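You operate a simulated robot arm through the tools that you are given. There is no shell and no other tool. Be economical: measure what you need, move in short steps, check, and stop when the job is done.

Carry out the task below with a simulated robot arm. There is one attempt and no reset: what you move stays moved.

## Task
The blue-banded machine is threaded: set tension 3 and presser pressure 4.
Fine: close the blue release lever first, lower the presser last; the motor stays off.

Only the result counts: the job must be done as asked and must still hold three seconds after the hand-in. Knocking over, shifting, dropping, spilling or breaking anything else fails it.

## Robot
A 7-joint arm with a two-finger parallel gripper, fixed in place. Base frame: the origin is at the foot of the arm, x ahead of it, y to its left, z up. Lengths are in m, angles in degrees, forces in N, time in s.
Its first joint turns from -166.0 to 166.0 degrees. Payload 4.4 kg.
The tool frame sits at the grasp point between the pads (the TCP): z along the fingers, y along the line on which they close. The tips reach 0.023 m beyond it. Largest opening 0.094 m; finger width 0.038, thickness 0.01; the body of the gripper, 0.054 by 0.096 m, starts 0.039 m behind the TCP.
Orientation is that of the tool frame in the base frame, as a unit quaternion [w, x, y, z]. With the fingers straight down and closing along the base's y, the tool's x points along the base's -x, its y along +y and its z along -z.

## Interface
- The arm moves only by the tool arm_command. Its argument "motion" is a list of rows, each a list of 7 numbers: the gripper command, from -1 (fully open) to 1 (shut), values between in proportion, then the shift along the base's x, y, z in mm, then the turn, a rotation vector about the base's x, y, z in rad. In form: [[hand, tx, ty, tz, ax, ay, az], ...]. A call has 1 to 8 rows; each row is the pose to reach, as a shift and turn from the pose commanded when the call began. A row lasts 0.2 s, in which the tool goes at most 0.05 m and 8.6 degrees; a call with a longer step from one row to the next is refused whole, and so is a gripper value outside its range. A pose out of reach is approached as far as the arm can. The call stops where the force on the tool passes 40 N (or 10 N more than at its start, if that is more) or the arm is blocked; 0.2 s more then pass. The fingers move at their own pace (about 0.072 m/s each) and stop on an object; they squeeze with about 32 N. The grip force told is the motor's: it shows also when the fingers shut on nothing. Time passes only in rows, and 0.2 s behind the last, so rows that repeat a pose let the fingers close. It gives the time, the measured TCP pose, the force on the tool (base axes), the opening and the grip force at its end, in the units of the frame above (readings bear some noise), with the torque about the TCP (base axes, N m) and any sound that the robot's microphone picked up.
- Cameras (640 x 400 px; columns grow to the right, rows downward): "scene" is fixed at [0.0514, 0.6387, 1.6584]; the picture's right is [-0.52, -0.85, 0.00], its down [-0.29, 0.18, -0.94] and it looks along [0.80, -0.49, -0.34] (base axes); focal length 362 px, centre (320, 200). "wrist" rides on the gripper at [0.086, 0.016, -0.075] in the tool frame; the picture's right is [-0.18, 0.98, 0.00], its down [-0.58, -0.11, -0.81] and it looks along [-0.79, -0.15, 0.59] (tool axes); focal length 243 px, centre (320, 200). There is no depth. A picture from a camera that has moved, and an enlarged one, comes with that camera's place and axes in the base frame and with its lens. The place of the scene camera against the robot may be out by one fixed shift of up to 0.018 m in any direction.
- camera(camera): a new picture of that camera. It takes no simulated time.
- enlarge(camera, box): a new picture of the part [left, top, right, bottom] of that camera's present view, enlarged. It takes no simulated time.
- hand_in(): hands the job in; it is judged then, once.

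Work in short steps. Places have to be worked out from the pictures, the camera data and where the tool is seen: move nearer, look again, correct. Check each grasp and each placing, and mend what went wrong. You have 120 turns and 76 pictures in all, those below and enlarged ones among them. Open the gripper and draw the arm clear of the work before you hand the job in, unless the task says otherwise; then end with one line.

The tools are called by a JSON object that holds its "fn" and its "kwargs". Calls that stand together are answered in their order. arm_command: Moves the arm, as the interface text tells. Its arguments: {"type":"object","properties":{"motion":{"type":"array","items":{"type":"array","items":{"type":"number"}}}},"required":["motion"]} The other tools are called the same way: camera (camera) takes a picture; enlarge (camera, box) takes an enlarged picture of a part of a camera's view; hand_in () hands the job in.

At the start:

```text
t: 0.0
position: [0.6505, -0.045, 1.5884]
tool_rot: [0.0, 0.0, 1.0, 0.0]
wrist_force: [-0.1, -0.1, 0.0]
moment: [0.02, 0.01, 0.02]
grip_width: 0.0941
finger_force: 0.0
```

scene: 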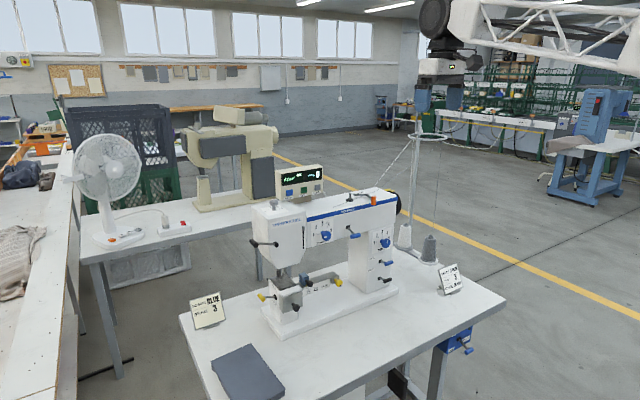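
wrist: 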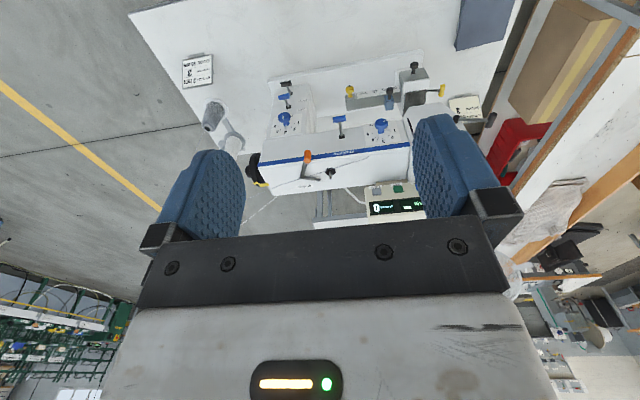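

I start by enlarging the machine and the cards in the scene view to identify the controls.

{"fn": "enlarge", "kwargs": {"camera": "scene", "box": [240, 180, 410, 286]}}

{"fn": "enlarge", "kwargs": {"camera": "scene", "box": [180, 250, 350, 356]}}

{"fn": "enlarge", "kwargs": {"camera": "scene", "box": [340, 220, 500, 320]}}

{"fn": "enlarge", "kwargs": {"camera": "wrist", "box": [240, 50, 480, 200]}}

```text
3.76 times, centred on (325, 233) of scene
camera zoom: at [0.0514, 0.6387, 1.6584], right [-0.52, -0.85, 0.0], down [-0.29, 0.18, -0.94], along [0.8, -0.49, -0.34], focal length 1362 px, centre (301, 76)
```

zoom: 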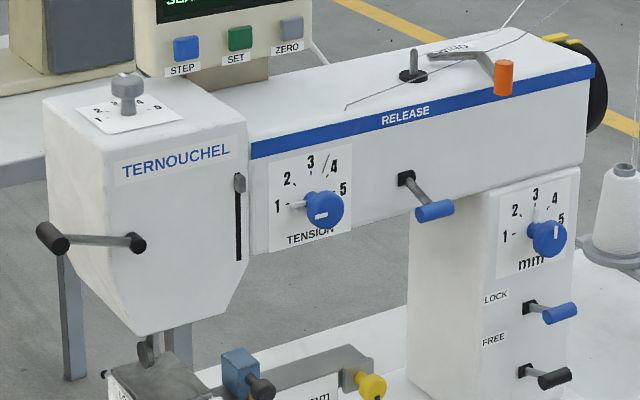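

```text
3.76 times, centred on (265, 303) of scene
camera zoom: at [0.0514, 0.6387, 1.6584], right [-0.52, -0.85, 0.0], down [-0.29, 0.18, -0.94], along [0.8, -0.49, -0.34], focal length 1362 px, centre (527, -188)
```

zoom: 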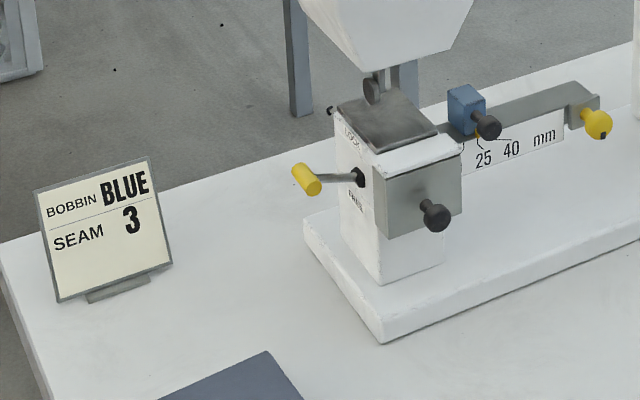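

```text
4.00 times, centred on (420, 270) of scene
camera zoom: at [0.0514, 0.6387, 1.6584], right [-0.52, -0.85, 0.0], down [-0.29, 0.18, -0.94], along [0.8, -0.49, -0.34], focal length 1447 px, centre (-80, -80)
```

zoom: 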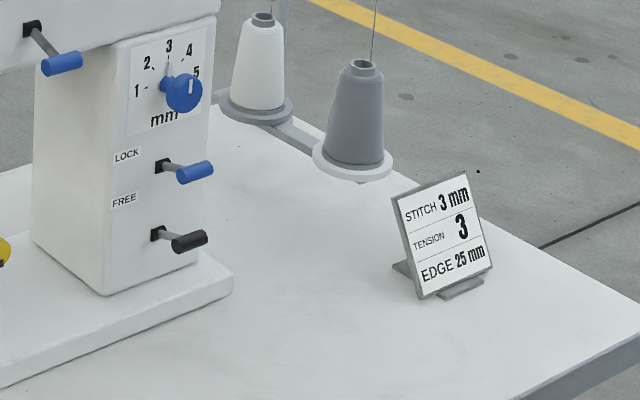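

```text
2.67 times, centred on (360, 125) of wrist
camera zoom: at [0.5626, -0.028, 1.6632], right [0.18, 0.98, 0.0], down [0.58, -0.11, 0.81], along [0.79, -0.15, -0.59], focal length 647 px, centre (213, 400)
```

zoom: 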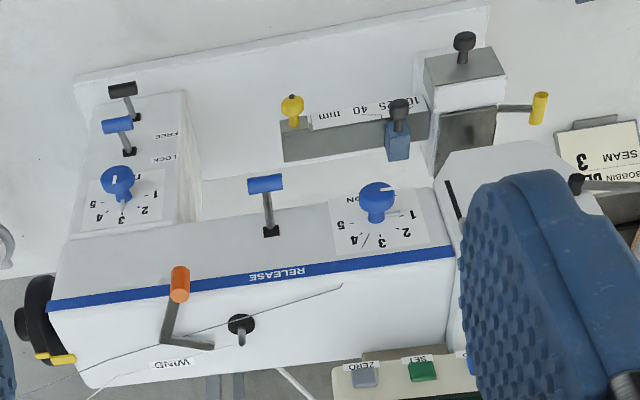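

The release lever is near (0.94,-0.05,1.12) and the tension knob near (0.97,0.05,1.14); the machine faces the robot. I shift the arm to +y to see the head and its top dial.

{"fn": "arm_command", "kwargs": {"motion": [[-1, 0, 50, 0, 0, 0, 0], [-1, 0, 100, 0, 0, 0, 0], [-1, 0, 150, 0, 0, 0, 0], [-1, 0, 190, 0, 0, 0, 0], [-1, 0, 190, 0, 0, 0, 0]]}}

{"fn": "camera", "kwargs": {"camera": "wrist"}}

{"fn": "enlarge", "kwargs": {"camera": "wrist", "box": [240, 60, 440, 185]}}

```text
t: 1.2
position: [0.652, 0.1465, 1.5897]
tool_rot: [0.0, 0.0, 1.0, 0.0]
wrist_force: [0.5, -0.2, 1.2]
moment: [-0.01, 0.02, -0.02]
grip_width: 0.0939
finger_force: 0.0
```

```text
69 pictures are left
camera wrist: at [0.5637, 0.1639, 1.6639], right [0.18, 0.98, 0.0], down [0.58, -0.11, 0.81], along [0.79, -0.15, -0.59], focal length 243 px, centre (320, 200)
```

wrist: 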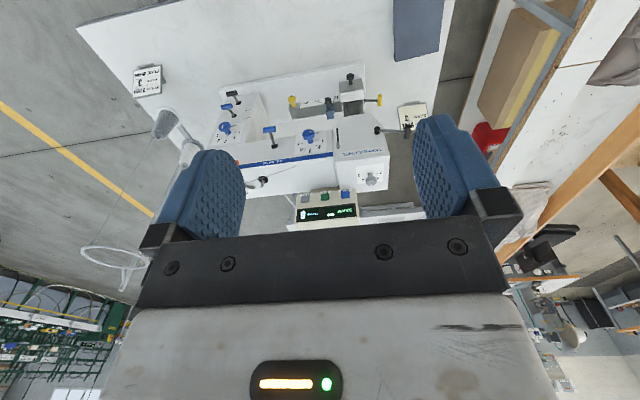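

```text
3.20 times, centred on (340, 122) of wrist
camera zoom: at [0.5637, 0.1639, 1.6639], right [0.18, 0.98, 0.0], down [0.58, -0.11, 0.81], along [0.79, -0.15, -0.59], focal length 776 px, centre (256, 448)
```

zoom: 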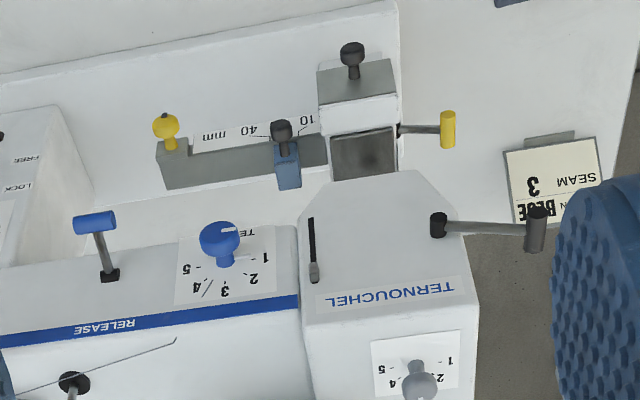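

The pressure dial knob sits on top of the head near (1.04,0.20,1.26); machine yaw is near zero. I lower and pitch the hand 45° forward to look at the front squarely.

{"fn": "arm_command", "kwargs": {"motion": [[-1, -10, -12, -36, 0, -0.11, 0], [-1, -20, -24, -72, 0, -0.22, 0], [-1, -30, -36, -108, 0, -0.33, 0], [-1, -40, -48, -144, 0, -0.44, 0], [-1, -50, -60, -180, 0, -0.55, 0], [-1, -50, -72, -216, 0, -0.66, 0], [-1, -50, -90, -252, 0, -0.785, 0], [-1, -50, -95, -280, 0, -0.785, 0]]}}

{"fn": "camera", "kwargs": {"camera": "wrist"}}

{"fn": "enlarge", "kwargs": {"camera": "wrist", "box": [230, 40, 430, 165]}}

{"fn": "camera", "kwargs": {"camera": "scene"}}

```text
t: 3.0
position: [0.5955, 0.0476, 1.3106]
tool_rot: [0.383, 0.0, 0.924, 0.001]
wrist_force: [0.5, 0.0, 0.4]
moment: [0.0, 0.01, -0.01]
grip_width: 0.094
finger_force: 0.1
```

```text
67 pictures are left
camera wrist: at [0.482, 0.0644, 1.302], right [0.13, 0.98, 0.13], down [-0.16, -0.11, 0.98], along [0.98, -0.15, 0.14], focal length 243 px, centre (320, 200)
```

wrist: 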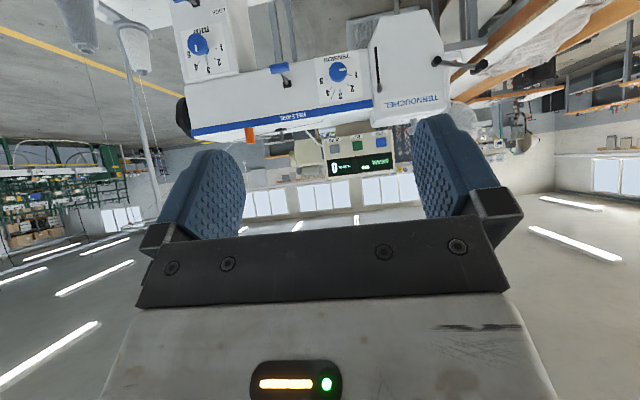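

```text
3.20 times, centred on (330, 102) of wrist
camera zoom: at [0.482, 0.0644, 1.302], right [0.13, 0.98, 0.13], down [-0.16, -0.11, 0.98], along [0.98, -0.15, 0.14], focal length 776 px, centre (288, 512)
```

zoom: 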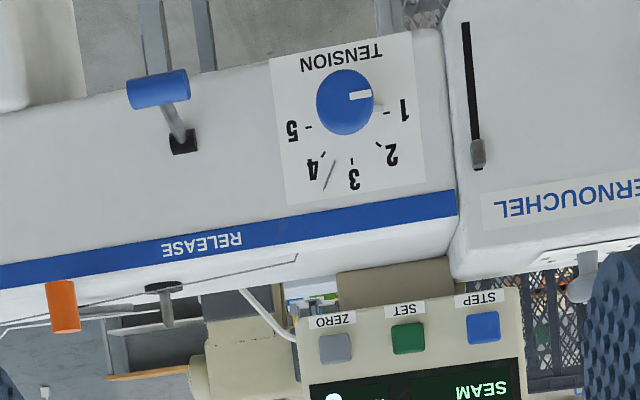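

```text
65 pictures are left
```

scene: 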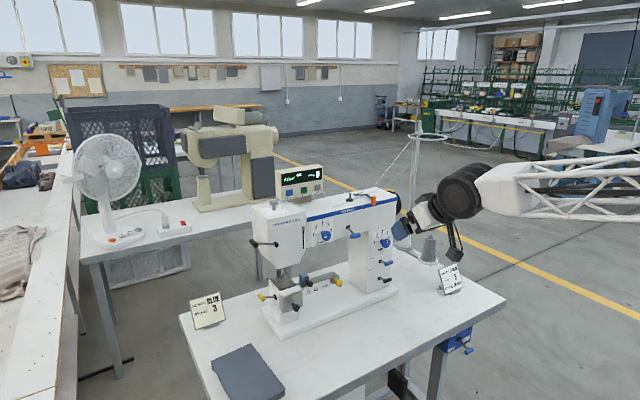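

The tension pointer is at 1. I zoom the scene camera strongly on the levers and the presser area.

{"fn": "enlarge", "kwargs": {"camera": "scene", "box": [335, 218, 399, 258]}}

{"fn": "enlarge", "kwargs": {"camera": "scene", "box": [244, 190, 308, 230]}}

{"fn": "enlarge", "kwargs": {"camera": "scene", "box": [244, 230, 324, 280]}}

{"fn": "enlarge", "kwargs": {"camera": "scene", "box": [250, 260, 330, 310]}}

```text
10.00 times, centred on (367, 238) of scene
camera zoom: at [0.0514, 0.6387, 1.6584], right [-0.52, -0.85, 0.0], down [-0.29, 0.18, -0.94], along [0.8, -0.49, -0.34], focal length 3618 px, centre (-150, -180)
```

zoom: 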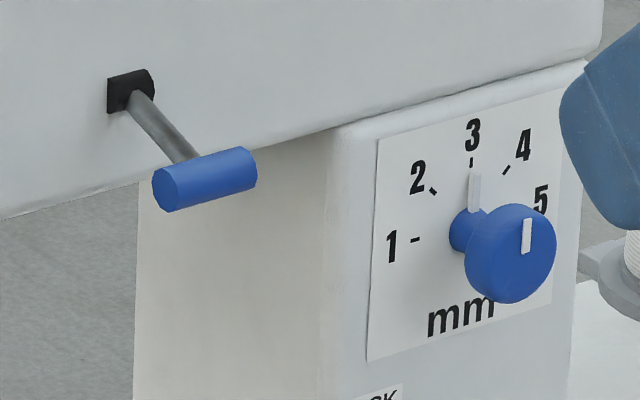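

```text
10.00 times, centred on (276, 210) of scene
camera zoom: at [0.0514, 0.6387, 1.6584], right [-0.52, -0.85, 0.0], down [-0.29, 0.18, -0.94], along [0.8, -0.49, -0.34], focal length 3618 px, centre (760, 100)
```

zoom: 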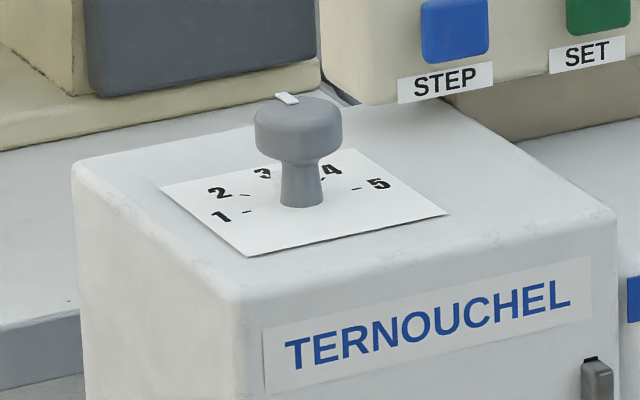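

```text
8.00 times, centred on (284, 255) of scene
camera zoom: at [0.0514, 0.6387, 1.6584], right [-0.52, -0.85, 0.0], down [-0.29, 0.18, -0.94], along [0.8, -0.49, -0.34], focal length 2894 px, centre (608, -240)
```

zoom: 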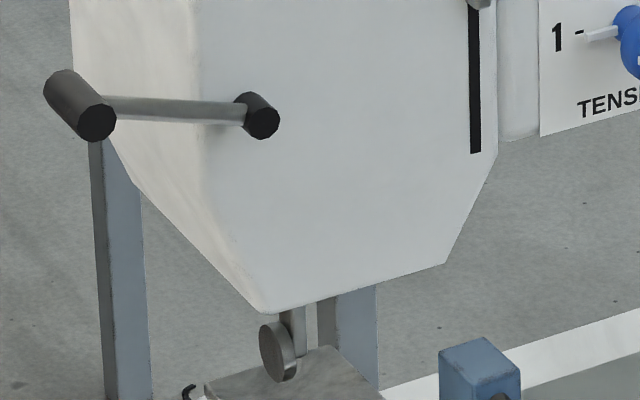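

```text
8.00 times, centred on (290, 285) of scene
camera zoom: at [0.0514, 0.6387, 1.6584], right [-0.52, -0.85, 0.0], down [-0.29, 0.18, -0.94], along [0.8, -0.49, -0.34], focal length 2894 px, centre (560, -480)
```

zoom: 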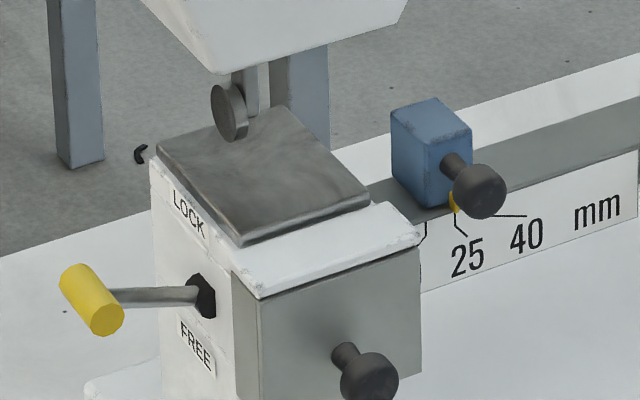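

Release lever: rod 46 mm out and about 15 mm down from its pivot, so it is in its "down" state; I'll try to lift it from below with closed horizontal fingers. First go to a pose in front and below it.

{"fn": "arm_command", "kwargs": {"motion": [[1, 31, -12, -28, 0, -0.098, 0], [1, 62, -25, -56, 0, -0.196, 0], [1, 93, -37, -84, 0, -0.294, 0], [1, 124, -50, -112, 0, -0.392, 0], [1, 155, -62, -140, 0, -0.49, 0], [1, 186, -75, -168, 0, -0.588, 0], [1, 217, -87, -196, 0, -0.686, 0], [1, 250, -100, -223, 0, -0.785, 0]]}}

{"fn": "camera", "kwargs": {"camera": "scene"}}

{"fn": "camera", "kwargs": {"camera": "wrist"}}

```text
t: 4.8
position: [0.8517, -0.0499, 1.0866]
tool_rot: [0.708, 0.0, 0.707, 0.0]
wrist_force: [1.0, -0.5, 1.8]
moment: [0.02, 0.05, -0.03]
grip_width: 0.0001
finger_force: 31.8
```

```text
60 pictures are left
```

scene: 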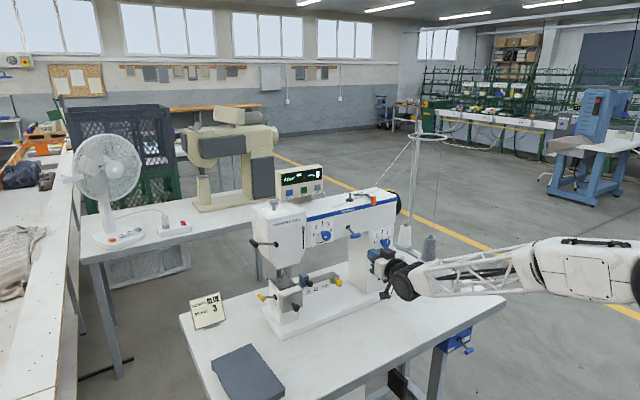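

```text
59 pictures are left
camera wrist: at [0.7777, -0.0329, 0.9996], right [0.0, 0.98, 0.18], down [-0.81, -0.11, 0.58], along [0.59, -0.15, 0.79], focal length 243 px, centre (320, 200)
```

wrist: 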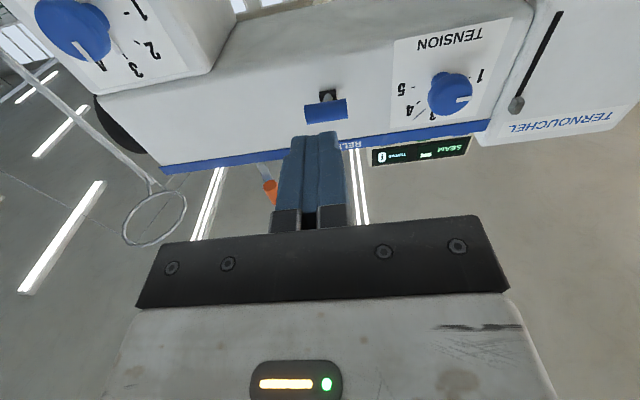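

The fingers are lined up with the lever (handle ≈ (0.95,-0.049,1.115)). I drop 12 mm, advance under the handle, and look.

{"fn": "arm_command", "kwargs": {"motion": [[1, 0, 0, -12, 0, 0, 0], [1, 40, 0, -12, 0, 0, 0], [1, 85, 0, -12, 0, 0, 0], [1, 85, 0, -12, 0, 0, 0]]}}

{"fn": "enlarge", "kwargs": {"camera": "scene", "box": [325, 218, 421, 278]}}

{"fn": "camera", "kwargs": {"camera": "wrist"}}

```text
t: 5.8
position: [0.9352, -0.0483, 1.0729]
tool_rot: [0.707, 0.0, 0.708, 0.0]
wrist_force: [0.2, -0.2, -1.1]
moment: [-0.03, 0.01, 0.01]
grip_width: 0.0001
finger_force: 32.0
```

```text
6.67 times, centred on (373, 248) of scene
camera zoom: at [0.0514, 0.6387, 1.6584], right [-0.52, -0.85, 0.0], down [-0.29, 0.18, -0.94], along [0.8, -0.49, -0.34], focal length 2412 px, centre (-33, -120)
```

zoom: 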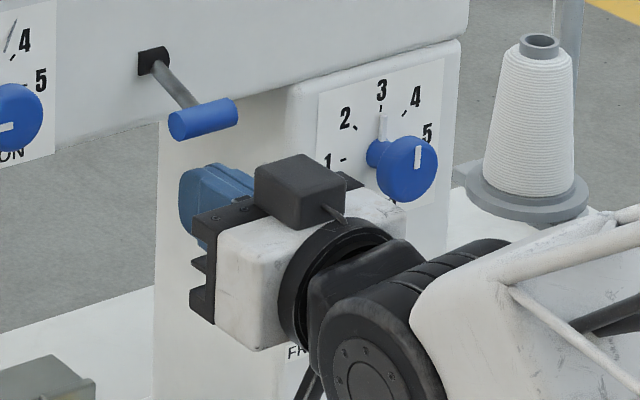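

```text
57 pictures are left
camera wrist: at [0.8615, -0.0324, 0.9863], right [0.0, 0.98, 0.18], down [-0.81, -0.11, 0.58], along [0.59, -0.15, 0.79], focal length 243 px, centre (320, 200)
```

wrist: 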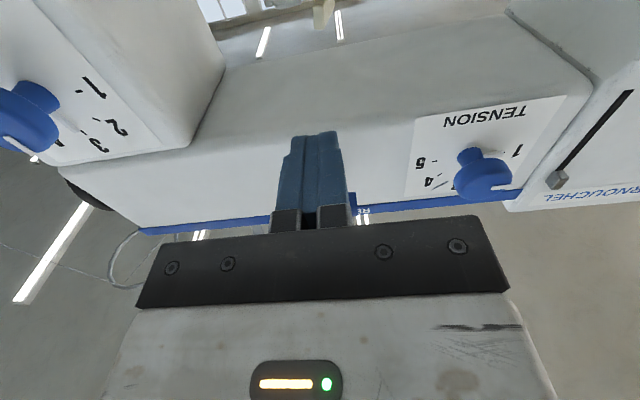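

The finger tips are beneath the handle with some gap. I raise in small steps, feeling for contact.

{"fn": "arm_command", "kwargs": {"motion": [[1, 0, 0, 6, 0, 0, 0], [1, 0, 0, 12, 0, 0, 0], [1, 0, 0, 18, 0, 0, 0], [1, 0, 0, 24, 0, 0, 0], [1, 0, 0, 30, 0, 0, 0], [1, 0, 0, 36, 0, 0, 0], [1, 0, 0, 42, 0, 0, 0], [1, 0, 0, 46, 0, 0, 0]]}}

{"fn": "enlarge", "kwargs": {"camera": "scene", "box": [325, 208, 421, 268]}}

```text
t: 7.6
position: [0.934, -0.0495, 1.1198]
tool_rot: [0.706, -0.001, 0.708, 0.001]
wrist_force: [0.3, 0.9, -2.0]
moment: [-0.01, 0.05, 0.02]
grip_width: 0.0
finger_force: 32.0
```

```text
6.67 times, centred on (373, 238) of scene
camera zoom: at [0.0514, 0.6387, 1.6584], right [-0.52, -0.85, 0.0], down [-0.29, 0.18, -0.94], along [0.8, -0.49, -0.34], focal length 2412 px, centre (-33, -53)
```

zoom: 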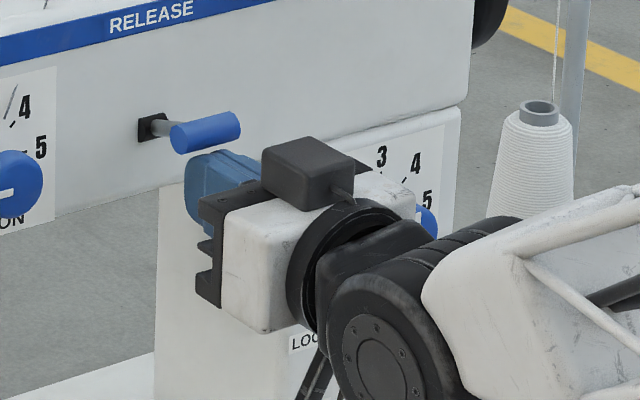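

The lever is rising with the fingers, easily. I continue up until it stops or clicks.

{"fn": "arm_command", "kwargs": {"motion": [[1, 0, 0, 4, 0, 0, 0], [1, 0, 0, 8, 0, 0, 0], [1, 0, 0, 12, 0, 0, 0], [1, 0, 0, 16, 0, 0, 0], [1, 0, 0, 20, 0, 0, 0]]}}

{"fn": "enlarge", "kwargs": {"camera": "scene", "box": [325, 208, 421, 268]}}

```text
t: 8.3
position: [0.9336, -0.0496, 1.1207]
tool_rot: [0.704, 0.0, 0.711, 0.001]
wrist_force: [-0.1, 0.8, -6.3]
moment: [-0.01, 0.13, 0.06]
grip_width: 0.0
finger_force: 32.4
stopped in row 3: the force on the tool passed its limit at 44 N (the readings are from after the stop); the commanded pose is now the measured one
```

```text
6.67 times, centred on (373, 238) of scene
camera zoom: at [0.0514, 0.6387, 1.6584], right [-0.52, -0.85, 0.0], down [-0.29, 0.18, -0.94], along [0.8, -0.49, -0.34], focal length 2412 px, centre (-33, -53)
```

zoom: 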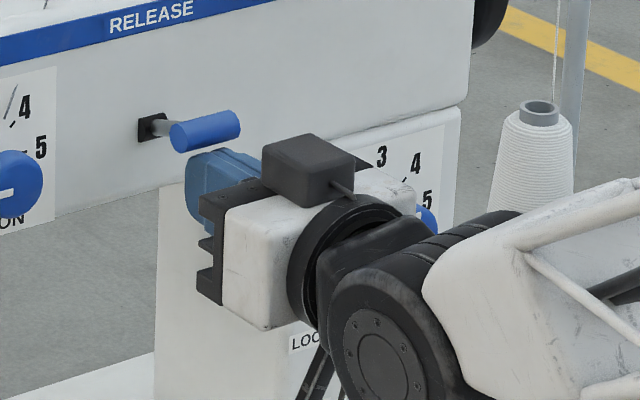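

The lever met its upper end stop. I back the fingers off downward, withdraw, and check that it stays.

{"fn": "arm_command", "kwargs": {"motion": [[1, 0, 0, -10, 0, 0, 0], [1, 0, 0, -25, 0, 0, 0], [1, -40, 0, -25, 0, 0, 0], [1, -85, 0, -25, 0, 0, 0], [-0.2, -120, 40, -10, 0, 0, 0], [-0.2, -120, 80, 10, 0, 0, 0]]}}

{"fn": "enlarge", "kwargs": {"camera": "scene", "box": [310, 208, 406, 268]}}

{"fn": "camera", "kwargs": {"camera": "wrist"}}

```text
refused: row 5 steps farther than a row can; nothing moved
```

```text
6.67 times, centred on (358, 238) of scene
camera zoom: at [0.0514, 0.6387, 1.6584], right [-0.52, -0.85, 0.0], down [-0.29, 0.18, -0.94], along [0.8, -0.49, -0.34], focal length 2412 px, centre (67, -53)
```

zoom: 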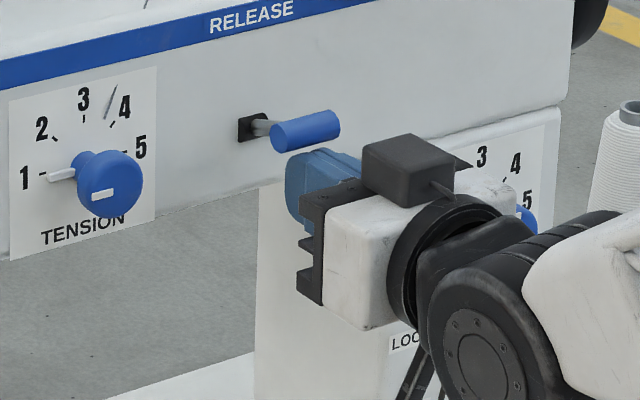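

```text
53 pictures are left
camera wrist: at [0.8583, -0.033, 1.0349], right [0.0, 0.98, 0.18], down [-0.8, -0.11, 0.59], along [0.6, -0.15, 0.79], focal length 243 px, centre (320, 200)
```

wrist: 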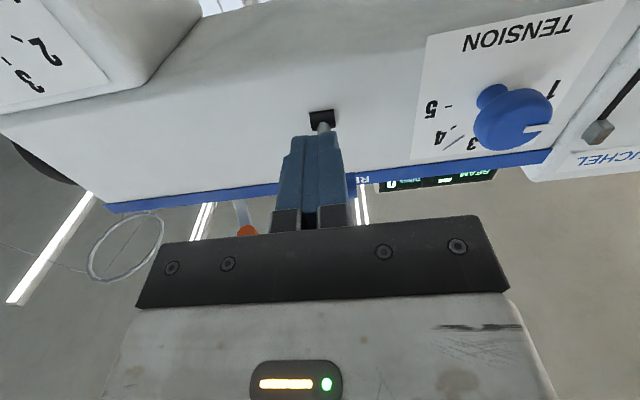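

The step was too long in one row; I resend the retreat in shorter steps.

{"fn": "arm_command", "kwargs": {"motion": [[1, 0, 0, -12, 0, 0, 0], [1, 0, 0, -25, 0, 0, 0], [1, -40, 0, -25, 0, 0, 0], [1, -75, 0, -20, 0, 0, 0], [-0.4, -75, 35, -5, 0, 0, 0], [-0.4, -75, 70, 5, 0, 0, 0], [-0.4, -75, 103, 12, 0, 0, 0], [-0.4, -75, 103, 12, 0, 0, 0]]}}

{"fn": "enlarge", "kwargs": {"camera": "scene", "box": [300, 208, 396, 268]}}

{"fn": "camera", "kwargs": {"camera": "wrist"}}

```text
t: 10.1
position: [0.8582, 0.0521, 1.1349]
tool_rot: [0.703, 0.0, 0.711, 0.0]
wrist_force: [0.1, 0.1, 0.0]
moment: [-0.04, -0.04, 0.01]
grip_width: 0.0659
finger_force: 0.0
```

```text
6.67 times, centred on (348, 238) of scene
camera zoom: at [0.0514, 0.6387, 1.6584], right [-0.52, -0.85, 0.0], down [-0.29, 0.18, -0.94], along [0.8, -0.49, -0.34], focal length 2412 px, centre (133, -53)
```

zoom: 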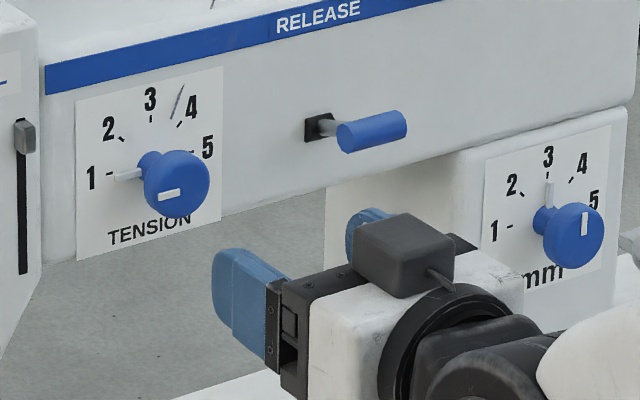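

```text
51 pictures are left
camera wrist: at [0.7827, 0.0696, 1.0495], right [0.0, 0.98, 0.18], down [-0.8, -0.11, 0.59], along [0.6, -0.15, 0.79], focal length 243 px, centre (320, 200)
```

wrist: 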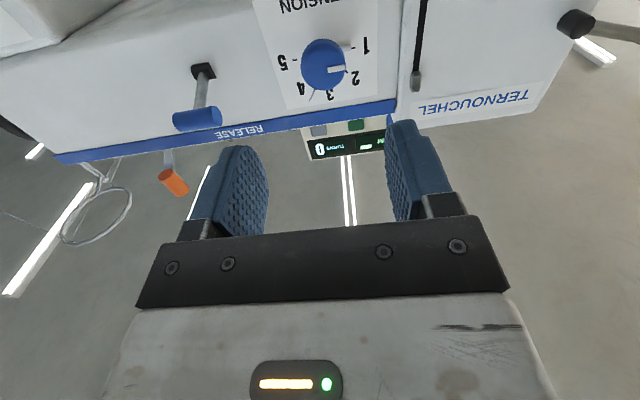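

The lever stays up. Knob axis is at about (y 0.055, z 1.133). I roll the hand −45° about x, advance onto the knob, then check before gripping.

{"fn": "arm_command", "kwargs": {"motion": [[-0.4, 0, 1, 0, -0.131, 0, 0], [-0.4, 0, 2, -1, -0.262, 0, 0], [-0.4, 0, 3, -2, -0.393, 0, 0], [-0.4, 0, 3, -2, -0.524, 0, 0], [-0.4, 0, 3, -2, -0.655, 0, 0], [-0.4, 0, 3, -2, -0.785, 0, 0], [-0.4, 25, 3, -2, -0.785, 0, 0], [-0.4, 50, 3, -2, -0.785, 0, 0]]}}

{"fn": "enlarge", "kwargs": {"camera": "scene", "box": [290, 208, 386, 268]}}

{"fn": "camera", "kwargs": {"camera": "wrist"}}

```text
t: 11.9
position: [0.9109, 0.0555, 1.131]
tool_rot: [0.65, -0.269, 0.656, -0.272]
wrist_force: [-0.2, 0.8, -0.2]
moment: [0.02, 0.03, -0.02]
grip_width: 0.0659
finger_force: 0.1
```

```text
6.67 times, centred on (338, 238) of scene
camera zoom: at [0.0514, 0.6387, 1.6584], right [-0.52, -0.85, 0.0], down [-0.29, 0.18, -0.94], along [0.8, -0.49, -0.34], focal length 2412 px, centre (200, -53)
```

zoom: 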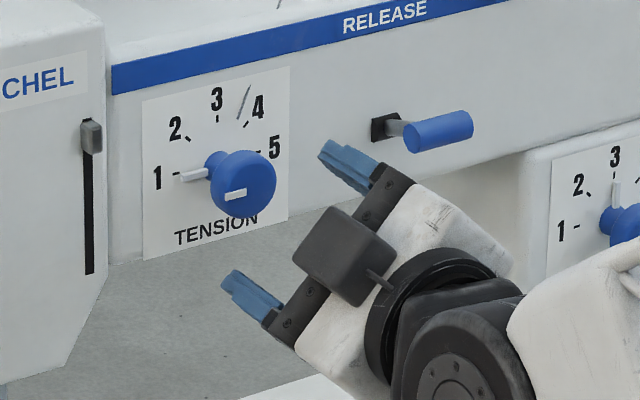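

```text
49 pictures are left
camera wrist: at [0.835, 0.0077, 1.0591], right [0.0, 0.83, -0.56], down [-0.8, 0.34, 0.49], along [0.6, 0.45, 0.66], focal length 243 px, centre (320, 200)
```

wrist: 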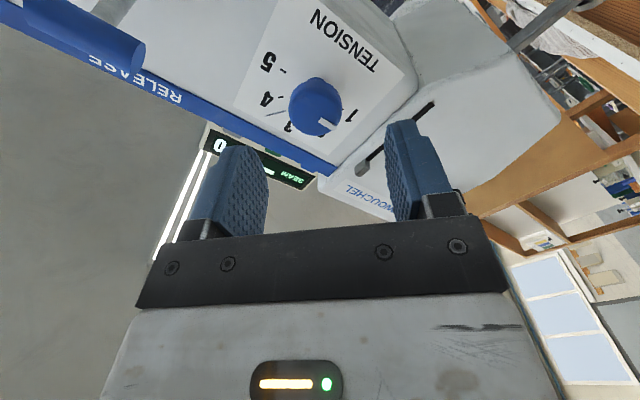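

Alignment is good (knob axis ≈ TCP axis). I advance 46 mm and grip.

{"fn": "arm_command", "kwargs": {"motion": [[-0.4, 23, -1, 0, 0, 0, 0], [-0.4, 46, -1, 0, 0, 0, 0], [1, 46, -1, 0, 0, 0, 0], [1, 46, -1, 0, 0, 0, 0], [1, 46, -1, 0, 0, 0, 0]]}}

{"fn": "enlarge", "kwargs": {"camera": "scene", "box": [290, 208, 386, 268]}}

```text
t: 13.1
position: [0.9574, 0.0538, 1.1327]
tool_rot: [0.651, -0.268, 0.656, -0.273]
wrist_force: [3.0, -34.3, 19.1]
moment: [0.08, -0.38, -0.96]
grip_width: 0.0335
finger_force: 45.0
```

```text
6.67 times, centred on (338, 238) of scene
camera zoom: at [0.0514, 0.6387, 1.6584], right [-0.52, -0.85, 0.0], down [-0.29, 0.18, -0.94], along [0.8, -0.49, -0.34], focal length 2412 px, centre (200, -53)
```

zoom: 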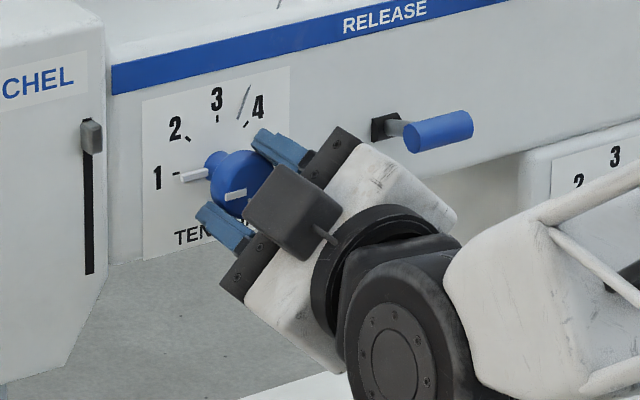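

Grip is on, 33.5 mm knob, but there is a ~39 N side load toward −y/+z, so the hand is off-axis. I shift it that way slightly and read.

{"fn": "arm_command", "kwargs": {"motion": [[1, 0, -1.5, 0.8, 0, 0, 0], [1, 0, -3, 1.6, 0, 0, 0], [1, 0, -3, 1.6, 0, 0, 0]]}}

```text
t: 13.6
position: [0.9571, 0.052, 1.134]
tool_rot: [0.651, -0.27, 0.656, -0.272]
wrist_force: [9.4, -9.0, -1.7]
moment: [0.04, 0.01, -0.26]
grip_width: 0.0334
finger_force: 45.5
stopped in row 2: the force on the tool passed its limit at 52 N (the readings are from after the stop); the commanded pose is now the measured one
```

Load is now low. I rotate +45° about x and check.

{"fn": "arm_command", "kwargs": {"motion": [[1, 0, 0, 0, 0.1, 0, 0], [1, 0, 0, 0, 0.2, 0, 0], [1, 0, 0, 0, 0.3, 0, 0], [1, 0, 0, 0, 0.4, 0, 0], [1, 0, 0, 0, 0.5, 0, 0], [1, 0, 0, 0, 0.6, 0, 0], [1, 0, 0, 0, 0.7, 0, 0], [1, 0, 0, 0, 0.785, 0, 0]]}}

{"fn": "enlarge", "kwargs": {"camera": "scene", "box": [290, 208, 386, 268]}}

```text
t: 15.2
position: [0.9571, 0.0552, 1.1323]
tool_rot: [0.704, -0.026, 0.71, -0.027]
wrist_force: [15.8, 6.5, -3.0]
moment: [-0.01, 0.38, 0.07]
grip_width: 0.0332
finger_force: 45.1
stopped in row 8: the force on the tool passed its limit at 42 N (the readings are from after the stop); the commanded pose is now the measured one
```

```text
6.67 times, centred on (338, 238) of scene
camera zoom: at [0.0514, 0.6387, 1.6584], right [-0.52, -0.85, 0.0], down [-0.29, 0.18, -0.94], along [0.8, -0.49, -0.34], focal length 2412 px, centre (200, -53)
```

zoom: 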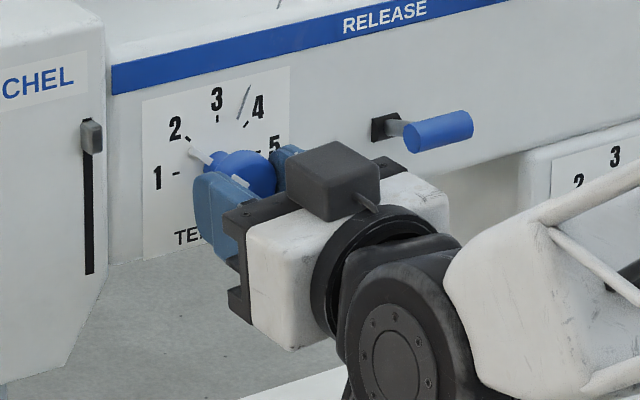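

The pointer turned to about 2 with the hand. I continue, taking the remaining ~49°.

{"fn": "arm_command", "kwargs": {"motion": [[1, 0, 0, 0, 0.1, 0, 0], [1, 0, 0, 0, 0.2, 0, 0], [1, 0, 0, 0, 0.3, 0, 0], [1, 0, 0, 0, 0.4, 0, 0], [1, 0, 0, 0, 0.5, 0, 0], [1, 0, 0, 0, 0.6, 0, 0]]}}

{"fn": "enlarge", "kwargs": {"camera": "scene", "box": [290, 208, 386, 268]}}

```text
t: 16.3
position: [0.9564, 0.0556, 1.133]
tool_rot: [0.695, 0.113, 0.701, 0.116]
wrist_force: [10.5, 8.0, -3.1]
moment: [-0.04, 0.04, 0.12]
grip_width: 0.0334
finger_force: 44.7
stopped in row 5: the force on the tool passed its limit at 42 N (the readings are from after the stop); the commanded pose is now the measured one
```

```text
6.67 times, centred on (338, 238) of scene
camera zoom: at [0.0514, 0.6387, 1.6584], right [-0.52, -0.85, 0.0], down [-0.29, 0.18, -0.94], along [0.8, -0.49, -0.34], focal length 2412 px, centre (200, -53)
```

zoom: 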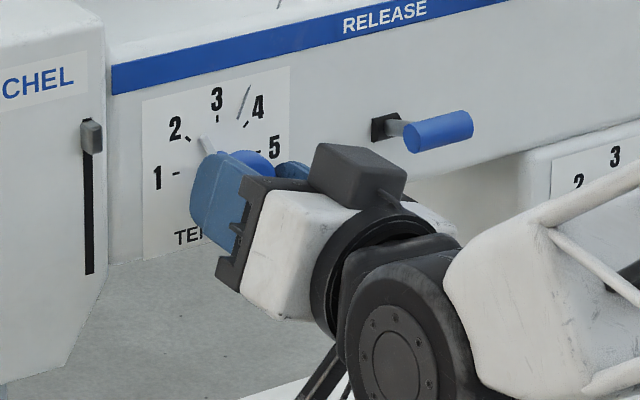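

Hand roll is now +18.6° (pointer ≈ 2.4). I continue the remaining ~26°.

{"fn": "arm_command", "kwargs": {"motion": [[1, 0, 0, 0, 0.1, 0, 0], [1, 0, 0, 0, 0.2, 0, 0], [1, 0, 0, 0, 0.3, 0, 0], [1, 0, 0, 0, 0.4, 0, 0], [1, 0, 0, 0, 0.46, 0, 0]]}}

{"fn": "enlarge", "kwargs": {"camera": "scene", "box": [306, 218, 354, 248]}}

```text
t: 17.3
position: [0.9574, 0.0555, 1.133]
tool_rot: [0.662, 0.238, 0.667, 0.244]
wrist_force: [11.9, 5.6, -2.2]
moment: [-0.01, -0.01, 0.2]
grip_width: 0.0332
finger_force: 44.8
stopped in row 4: the force on the tool passed its limit at 41 N (the readings are from after the stop); the commanded pose is now the measured one
```

```text
13.33 times, centred on (330, 233) of scene
camera zoom: at [0.0514, 0.6387, 1.6584], right [-0.52, -0.85, 0.0], down [-0.29, 0.18, -0.94], along [0.8, -0.49, -0.34], focal length 4824 px, centre (187, -240)
```

zoom: 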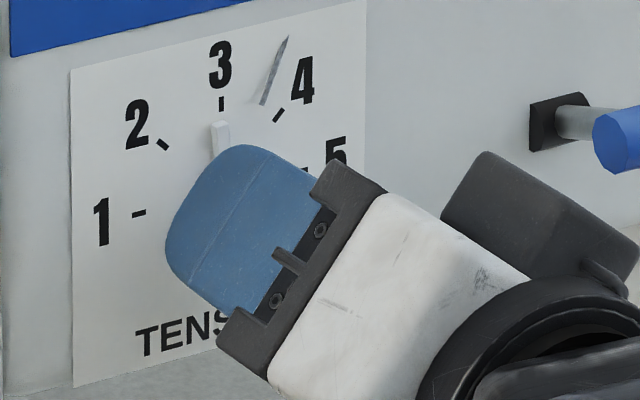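

Roll is 39.9°; the pointer is just short of 3. I add the last 5°.

{"fn": "arm_command", "kwargs": {"motion": [[1, 0, 0, 0, 0.045, 0, 0], [1, 0, 0, 0, 0.09, 0, 0], [1, 0, 0, 0, 0.09, 0, 0]]}}

{"fn": "enlarge", "kwargs": {"camera": "scene", "box": [306, 218, 354, 248]}}

```text
t: 18.1
position: [0.957, 0.0574, 1.1331]
tool_rot: [0.651, 0.268, 0.655, 0.274]
wrist_force: [22.7, 6.1, -4.0]
moment: [0.01, -0.12, -0.06]
grip_width: 0.0336
finger_force: 45.1
```

```text
13.33 times, centred on (330, 233) of scene
camera zoom: at [0.0514, 0.6387, 1.6584], right [-0.52, -0.85, 0.0], down [-0.29, 0.18, -0.94], along [0.8, -0.49, -0.34], focal length 4824 px, centre (187, -240)
```

zoom: 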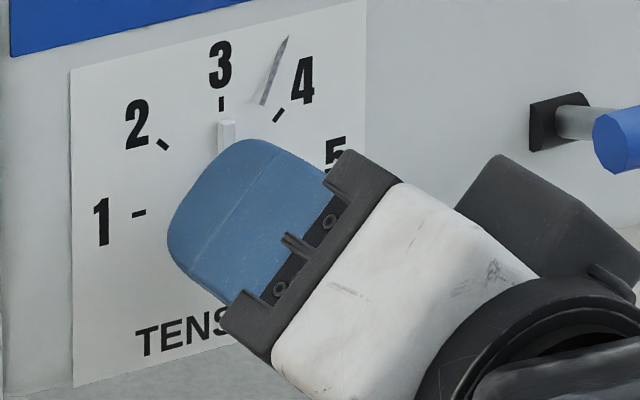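

The pointer is upright at 3. I open and draw back straight.

{"fn": "arm_command", "kwargs": {"motion": [[-0.3, 0, 0, 0, 0, 0, 0], [-0.3, 0, 0, 0, 0, 0, 0], [-0.3, 0, 0, 0, 0, 0, 0], [-0.3, -30, 0, 0, 0, 0, 0], [-0.3, -70, 0, 0, 0, 0, 0], [-0.3, -110, 0, 0, 0, 0, 0], [-0.3, -155, 0, 0, 0, 0, 0]]}}

{"fn": "enlarge", "kwargs": {"camera": "scene", "box": [306, 213, 370, 253]}}

{"fn": "enlarge", "kwargs": {"camera": "wrist", "box": [220, 20, 420, 145]}}

```text
t: 19.7
position: [0.8006, 0.0538, 1.1352]
tool_rot: [0.651, 0.268, 0.655, 0.274]
wrist_force: [-1.0, 0.2, 0.2]
moment: [-0.03, -0.04, -0.01]
grip_width: 0.0611
finger_force: 0.0
```

```text
10.00 times, centred on (338, 233) of scene
camera zoom: at [0.0514, 0.6387, 1.6584], right [-0.52, -0.85, 0.0], down [-0.29, 0.18, -0.94], along [0.8, -0.49, -0.34], focal length 3618 px, centre (140, -130)
```

zoom: 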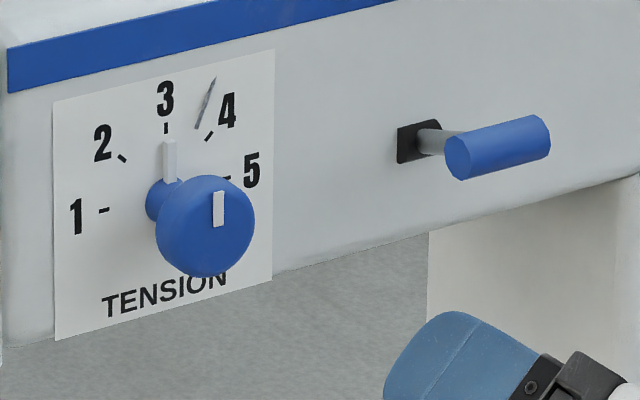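

```text
3.20 times, centred on (320, 82) of wrist
camera zoom: at [0.7248, 0.1263, 1.0856], right [0.0, 0.56, 0.83], down [-0.8, -0.5, 0.34], along [0.6, -0.66, 0.45], focal length 776 px, centre (320, 576)
```

zoom: 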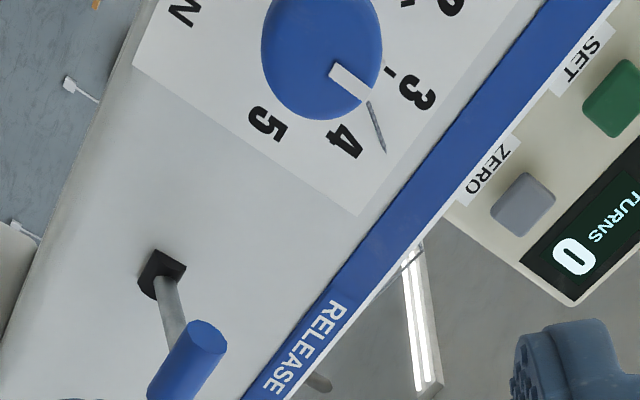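

Tension reads 3 and the release lever is up (+19°, mirrored from −19°). Next the pressure dial: I unroll the hand and rise in front of the head.

{"fn": "arm_command", "kwargs": {"motion": [[-0.3, -5, 12, 20, -0.11, 0, 0], [-0.3, -10, 25, 45, -0.22, 0, 0], [-0.3, -10, 40, 75, -0.33, 0, 0], [-0.3, -10, 55, 105, -0.44, 0, 0], [-0.3, -10, 70, 135, -0.55, 0, 0], [-0.3, -10, 85, 165, -0.66, 0, 0], [-0.3, -10, 100, 185, -0.785, 0, 0], [-0.3, -10, 100, 185, -0.785, 0, 0]]}}

{"fn": "arm_command", "kwargs": {"motion": [[-0.3, 0, 0, 0, -0.017, 0.086, 0.096], [-0.3, 0, 0, 0, -0.034, 0.172, 0.193], [-0.3, 0, 0, 0, -0.051, 0.259, 0.29], [-0.3, 0, 0, 0, -0.068, 0.345, 0.386], [-0.3, 0, 0, 0, -0.068, 0.345, 0.386]]}}

{"fn": "camera", "kwargs": {"camera": "wrist"}}

{"fn": "enlarge", "kwargs": {"camera": "scene", "box": [240, 170, 400, 270]}}

```text
t: 21.5
position: [0.7909, 0.1532, 1.3193]
tool_rot: [0.704, -0.001, 0.71, 0.001]
wrist_force: [-0.7, -0.3, 0.3]
moment: [-0.04, 0.01, 0.04]
grip_width: 0.0612
finger_force: 0.1
```

```text
t: 22.7
position: [0.7918, 0.1551, 1.3165]
tool_rot: [0.558, -0.157, 0.806, 0.114]
wrist_force: [1.4, 0.3, -1.5]
moment: [-0.01, -0.1, 0.01]
grip_width: 0.0613
finger_force: 0.0
```

```text
41 pictures are left
camera wrist: at [0.693, 0.133, 1.2626], right [-0.31, 0.93, 0.18], down [-0.47, -0.32, 0.83], along [0.83, 0.18, 0.53], focal length 243 px, centre (320, 200)
```

wrist: 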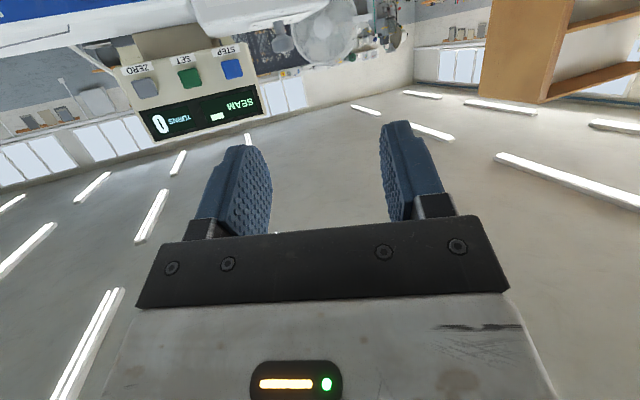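

```text
4.00 times, centred on (320, 220) of scene
camera zoom: at [0.0514, 0.6387, 1.6584], right [-0.52, -0.85, 0.0], down [-0.29, 0.18, -0.94], along [0.8, -0.49, -0.34], focal length 1447 px, centre (320, 120)
```

zoom: 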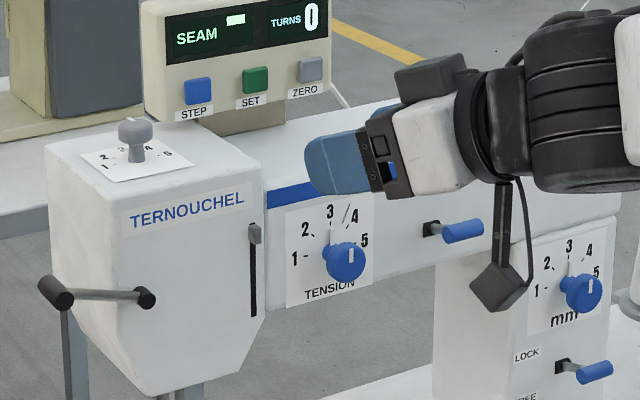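

The hanging camera would come close to the head's front at this shallow pitch, so I pitch 30° further down and rise/advance toward a pre-grasp above the dial.

{"fn": "arm_command", "kwargs": {"motion": [[-0.3, 5, 0, 20, -0.05, 0.12, 0], [-0.3, 10, 0, 40, -0.1, 0.24, 0], [-0.3, 20, 0, 62, -0.15, 0.36, 0], [-0.3, 50, 5, 62, -0.198, 0.481, 0], [-0.3, 90, 8, 62, -0.198, 0.481, 0], [-0.3, 130, 10, 62, -0.198, 0.481, 0], [-0.3, 152, 10, 62, -0.198, 0.481, 0], [-0.3, 152, 10, 62, -0.198, 0.481, 0]]}}

{"fn": "camera", "kwargs": {"camera": "wrist"}}

{"fn": "enlarge", "kwargs": {"camera": "scene", "box": [240, 150, 400, 250]}}

```text
t: 24.5
position: [0.9089, 0.1564, 1.3276]
tool_rot: [0.332, -0.184, 0.922, 0.072]
wrist_force: [0.9, -0.5, -1.3]
moment: [0.05, 0.0, -0.01]
grip_width: 0.0611
finger_force: 0.0
out of reach, approached as far as the arm can: row 1, 4, 5, 6, 7, 8
```

```text
39 pictures are left
camera wrist: at [0.7973, 0.1276, 1.3296], right [-0.25, 0.96, 0.13], down [-0.02, -0.14, 0.99], along [0.97, 0.24, 0.05], focal length 243 px, centre (320, 200)
```

wrist: 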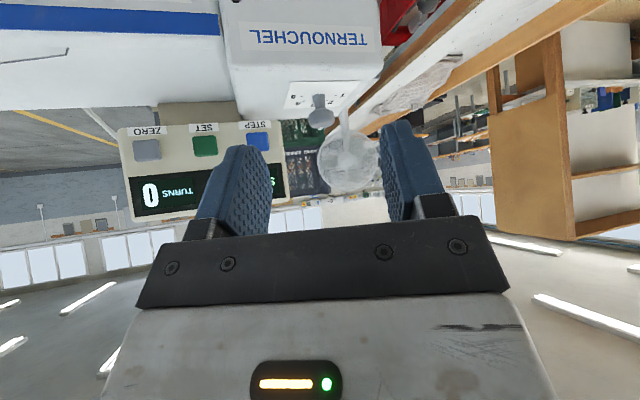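

```text
4.00 times, centred on (320, 200) of scene
camera zoom: at [0.0514, 0.6387, 1.6584], right [-0.52, -0.85, 0.0], down [-0.29, 0.18, -0.94], along [0.8, -0.49, -0.34], focal length 1447 px, centre (320, 200)
```

zoom: 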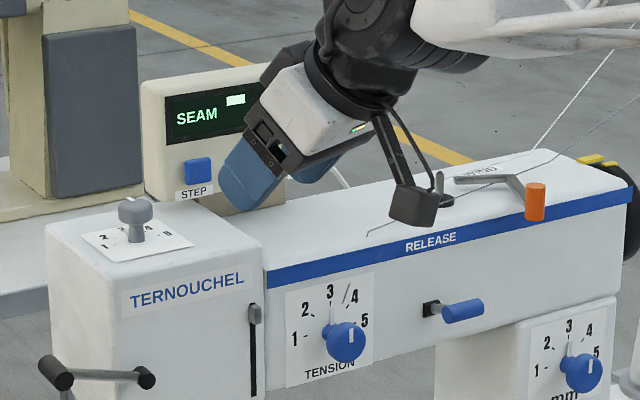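

Steep pitch is out of reach, but from the geometry 20° pitch should reach and the hanging camera stays ~30 mm ahead of the head front (x≈0.985). I return to the previous pose.

{"fn": "arm_command", "kwargs": {"motion": [[-0.3, -30, -2, -12, 0.04, -0.096, 0], [-0.3, -60, -4, -24, 0.08, -0.192, 0], [-0.3, -90, -6, -37, 0.12, -0.288, 0], [-0.3, -120, -8, -50, 0.16, -0.384, 0], [-0.3, -152, -10, -62, 0.198, -0.481, 0], [-0.3, -152, -10, -62, 0.198, -0.481, 0]]}}

```text
t: 25.9
position: [0.7542, 0.1461, 1.2679]
tool_rot: [0.558, -0.16, 0.806, 0.111]
wrist_force: [0.5, 0.9, -0.6]
moment: [0.02, 0.02, 0.01]
grip_width: 0.0612
finger_force: 0.0
```

I'm back at 20° pitch. I move to a pre-grasp 110 mm back along the tool axis from the knob.

{"fn": "arm_command", "kwargs": {"motion": [[-0.3, 20, 1, 30, 0, 0, 0], [-0.3, 65, 4, 30, 0, 0, 0], [-0.3, 110, 8, 30, 0, 0, 0], [-0.3, 150, 11, 30, 0, 0, 0], [-0.3, 183, 12, 30, 0, 0, 0], [-0.3, 183, 12, 30, 0, 0, 0]]}}

{"fn": "camera", "kwargs": {"camera": "wrist"}}

{"fn": "enlarge", "kwargs": {"camera": "scene", "box": [240, 170, 368, 250]}}

```text
t: 27.3
position: [0.9369, 0.1566, 1.3019]
tool_rot: [0.559, -0.159, 0.806, 0.112]
wrist_force: [0.2, 0.9, -0.4]
moment: [0.01, 0.02, 0.01]
grip_width: 0.0612
finger_force: 0.1
```

```text
37 pictures are left
camera wrist: at [0.8378, 0.1337, 1.2468], right [-0.32, 0.93, 0.17], down [-0.47, -0.31, 0.83], along [0.83, 0.18, 0.53], focal length 243 px, centre (320, 200)
```

wrist: 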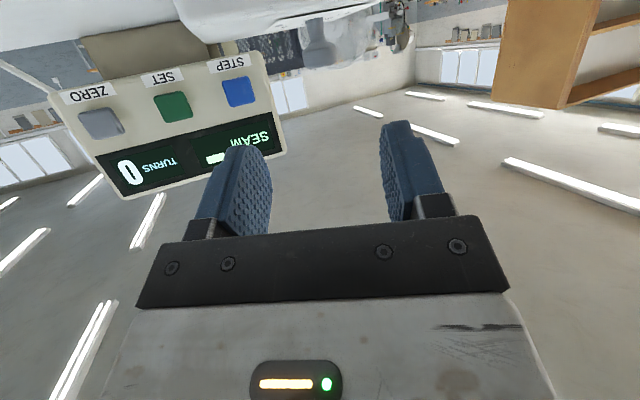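

```text
5.00 times, centred on (304, 210) of scene
camera zoom: at [0.0514, 0.6387, 1.6584], right [-0.52, -0.85, 0.0], down [-0.29, 0.18, -0.94], along [0.8, -0.49, -0.34], focal length 1809 px, centre (400, 150)
```

zoom: 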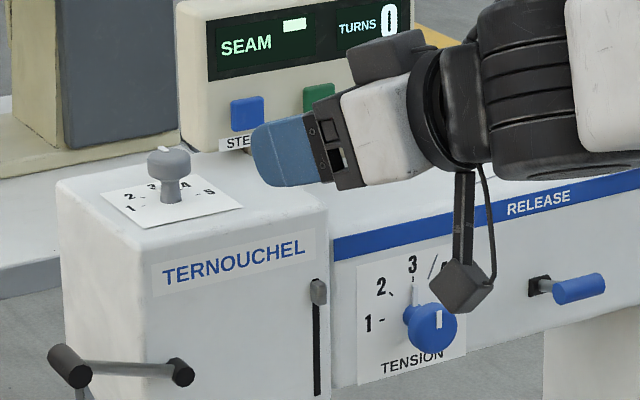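

Knob confirmed at ≈(1.039,0.199,1.252). I advance along the tool axis to it with the fingers open.

{"fn": "arm_command", "kwargs": {"motion": [[-0.3, 24, 10, -11, 0, 0, 0], [-0.3, 48, 20, -21, 0, 0, 0], [-0.3, 72, 30, -32, 0, 0, 0], [-0.3, 95, 40, -42, 0, 0, 0], [-0.3, 95, 40, -42, 0, 0, 0]]}}

{"fn": "enlarge", "kwargs": {"camera": "scene", "box": [240, 170, 320, 220]}}

{"fn": "camera", "kwargs": {"camera": "wrist"}}

```text
t: 28.5
position: [1.0303, 0.1989, 1.2551]
tool_rot: [0.56, -0.16, 0.805, 0.112]
wrist_force: [1.1, -0.2, -0.1]
moment: [0.03, -0.02, -0.01]
grip_width: 0.0612
finger_force: 0.1
```

```text
8.00 times, centred on (280, 195) of scene
camera zoom: at [0.0514, 0.6387, 1.6584], right [-0.52, -0.85, 0.0], down [-0.29, 0.18, -0.94], along [0.8, -0.49, -0.34], focal length 2894 px, centre (640, 240)
```

zoom: 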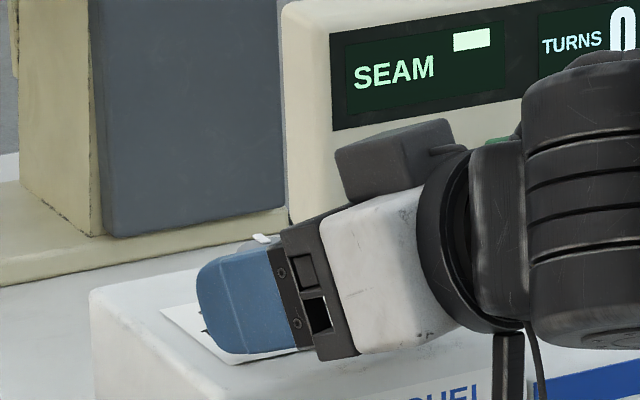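

```text
34 pictures are left
camera wrist: at [0.9332, 0.1754, 1.2012], right [-0.32, 0.93, 0.17], down [-0.47, -0.31, 0.83], along [0.83, 0.18, 0.53], focal length 243 px, centre (320, 200)
```

wrist: 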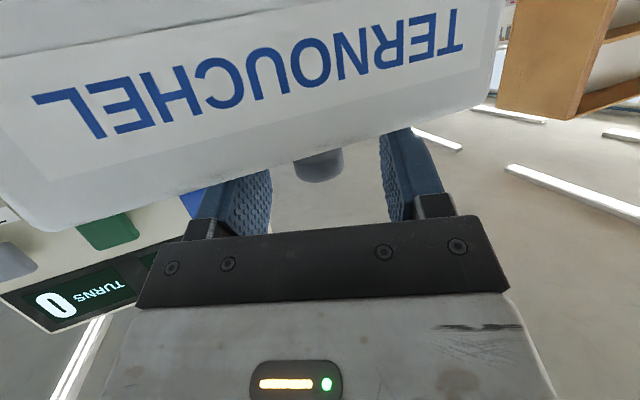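

The knob is centred between the fingers. I grip.

{"fn": "arm_command", "kwargs": {"motion": [[1, 0, 0, 0, 0, 0, 0], [1, 0, 0, 0, 0, 0, 0], [1, 0, 0, 0, 0, 0, 0]]}}

{"fn": "enlarge", "kwargs": {"camera": "scene", "box": [240, 180, 304, 220]}}

```text
t: 29.3
position: [1.0319, 0.1955, 1.2544]
tool_rot: [0.558, -0.159, 0.807, 0.111]
wrist_force: [17.0, -32.3, 0.4]
moment: [-0.24, -0.02, -0.89]
grip_width: 0.0274
finger_force: 44.7
```

```text
10.00 times, centred on (272, 200) of scene
camera zoom: at [0.0514, 0.6387, 1.6584], right [-0.52, -0.85, 0.0], down [-0.29, 0.18, -0.94], along [0.8, -0.49, -0.34], focal length 3618 px, centre (800, 200)
```

zoom: 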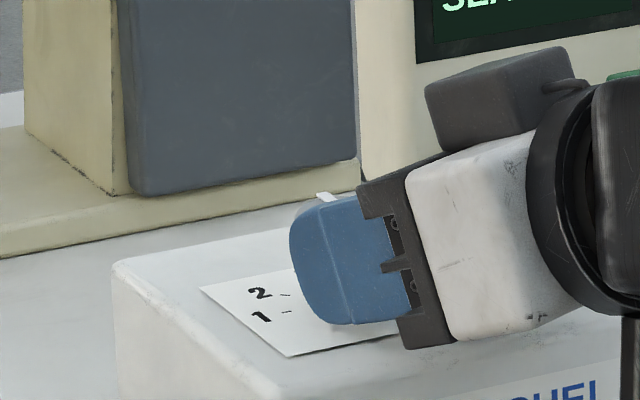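

Gripped (27 mm) with a ~36 N side load; I relax it by a small shift along the load.

{"fn": "arm_command", "kwargs": {"motion": [[1, 0.8, -1.5, 0, 0, 0, 0], [1, 1.5, -3, 0, 0, 0, 0], [1, 1.5, -3, 0, 0, 0, 0]]}}

```text
t: 30.1
position: [1.0323, 0.1952, 1.2555]
tool_rot: [0.559, -0.16, 0.806, 0.113]
wrist_force: [-11.2, -4.3, 2.9]
moment: [0.04, 0.0, 0.03]
grip_width: 0.0274
finger_force: 45.3
```

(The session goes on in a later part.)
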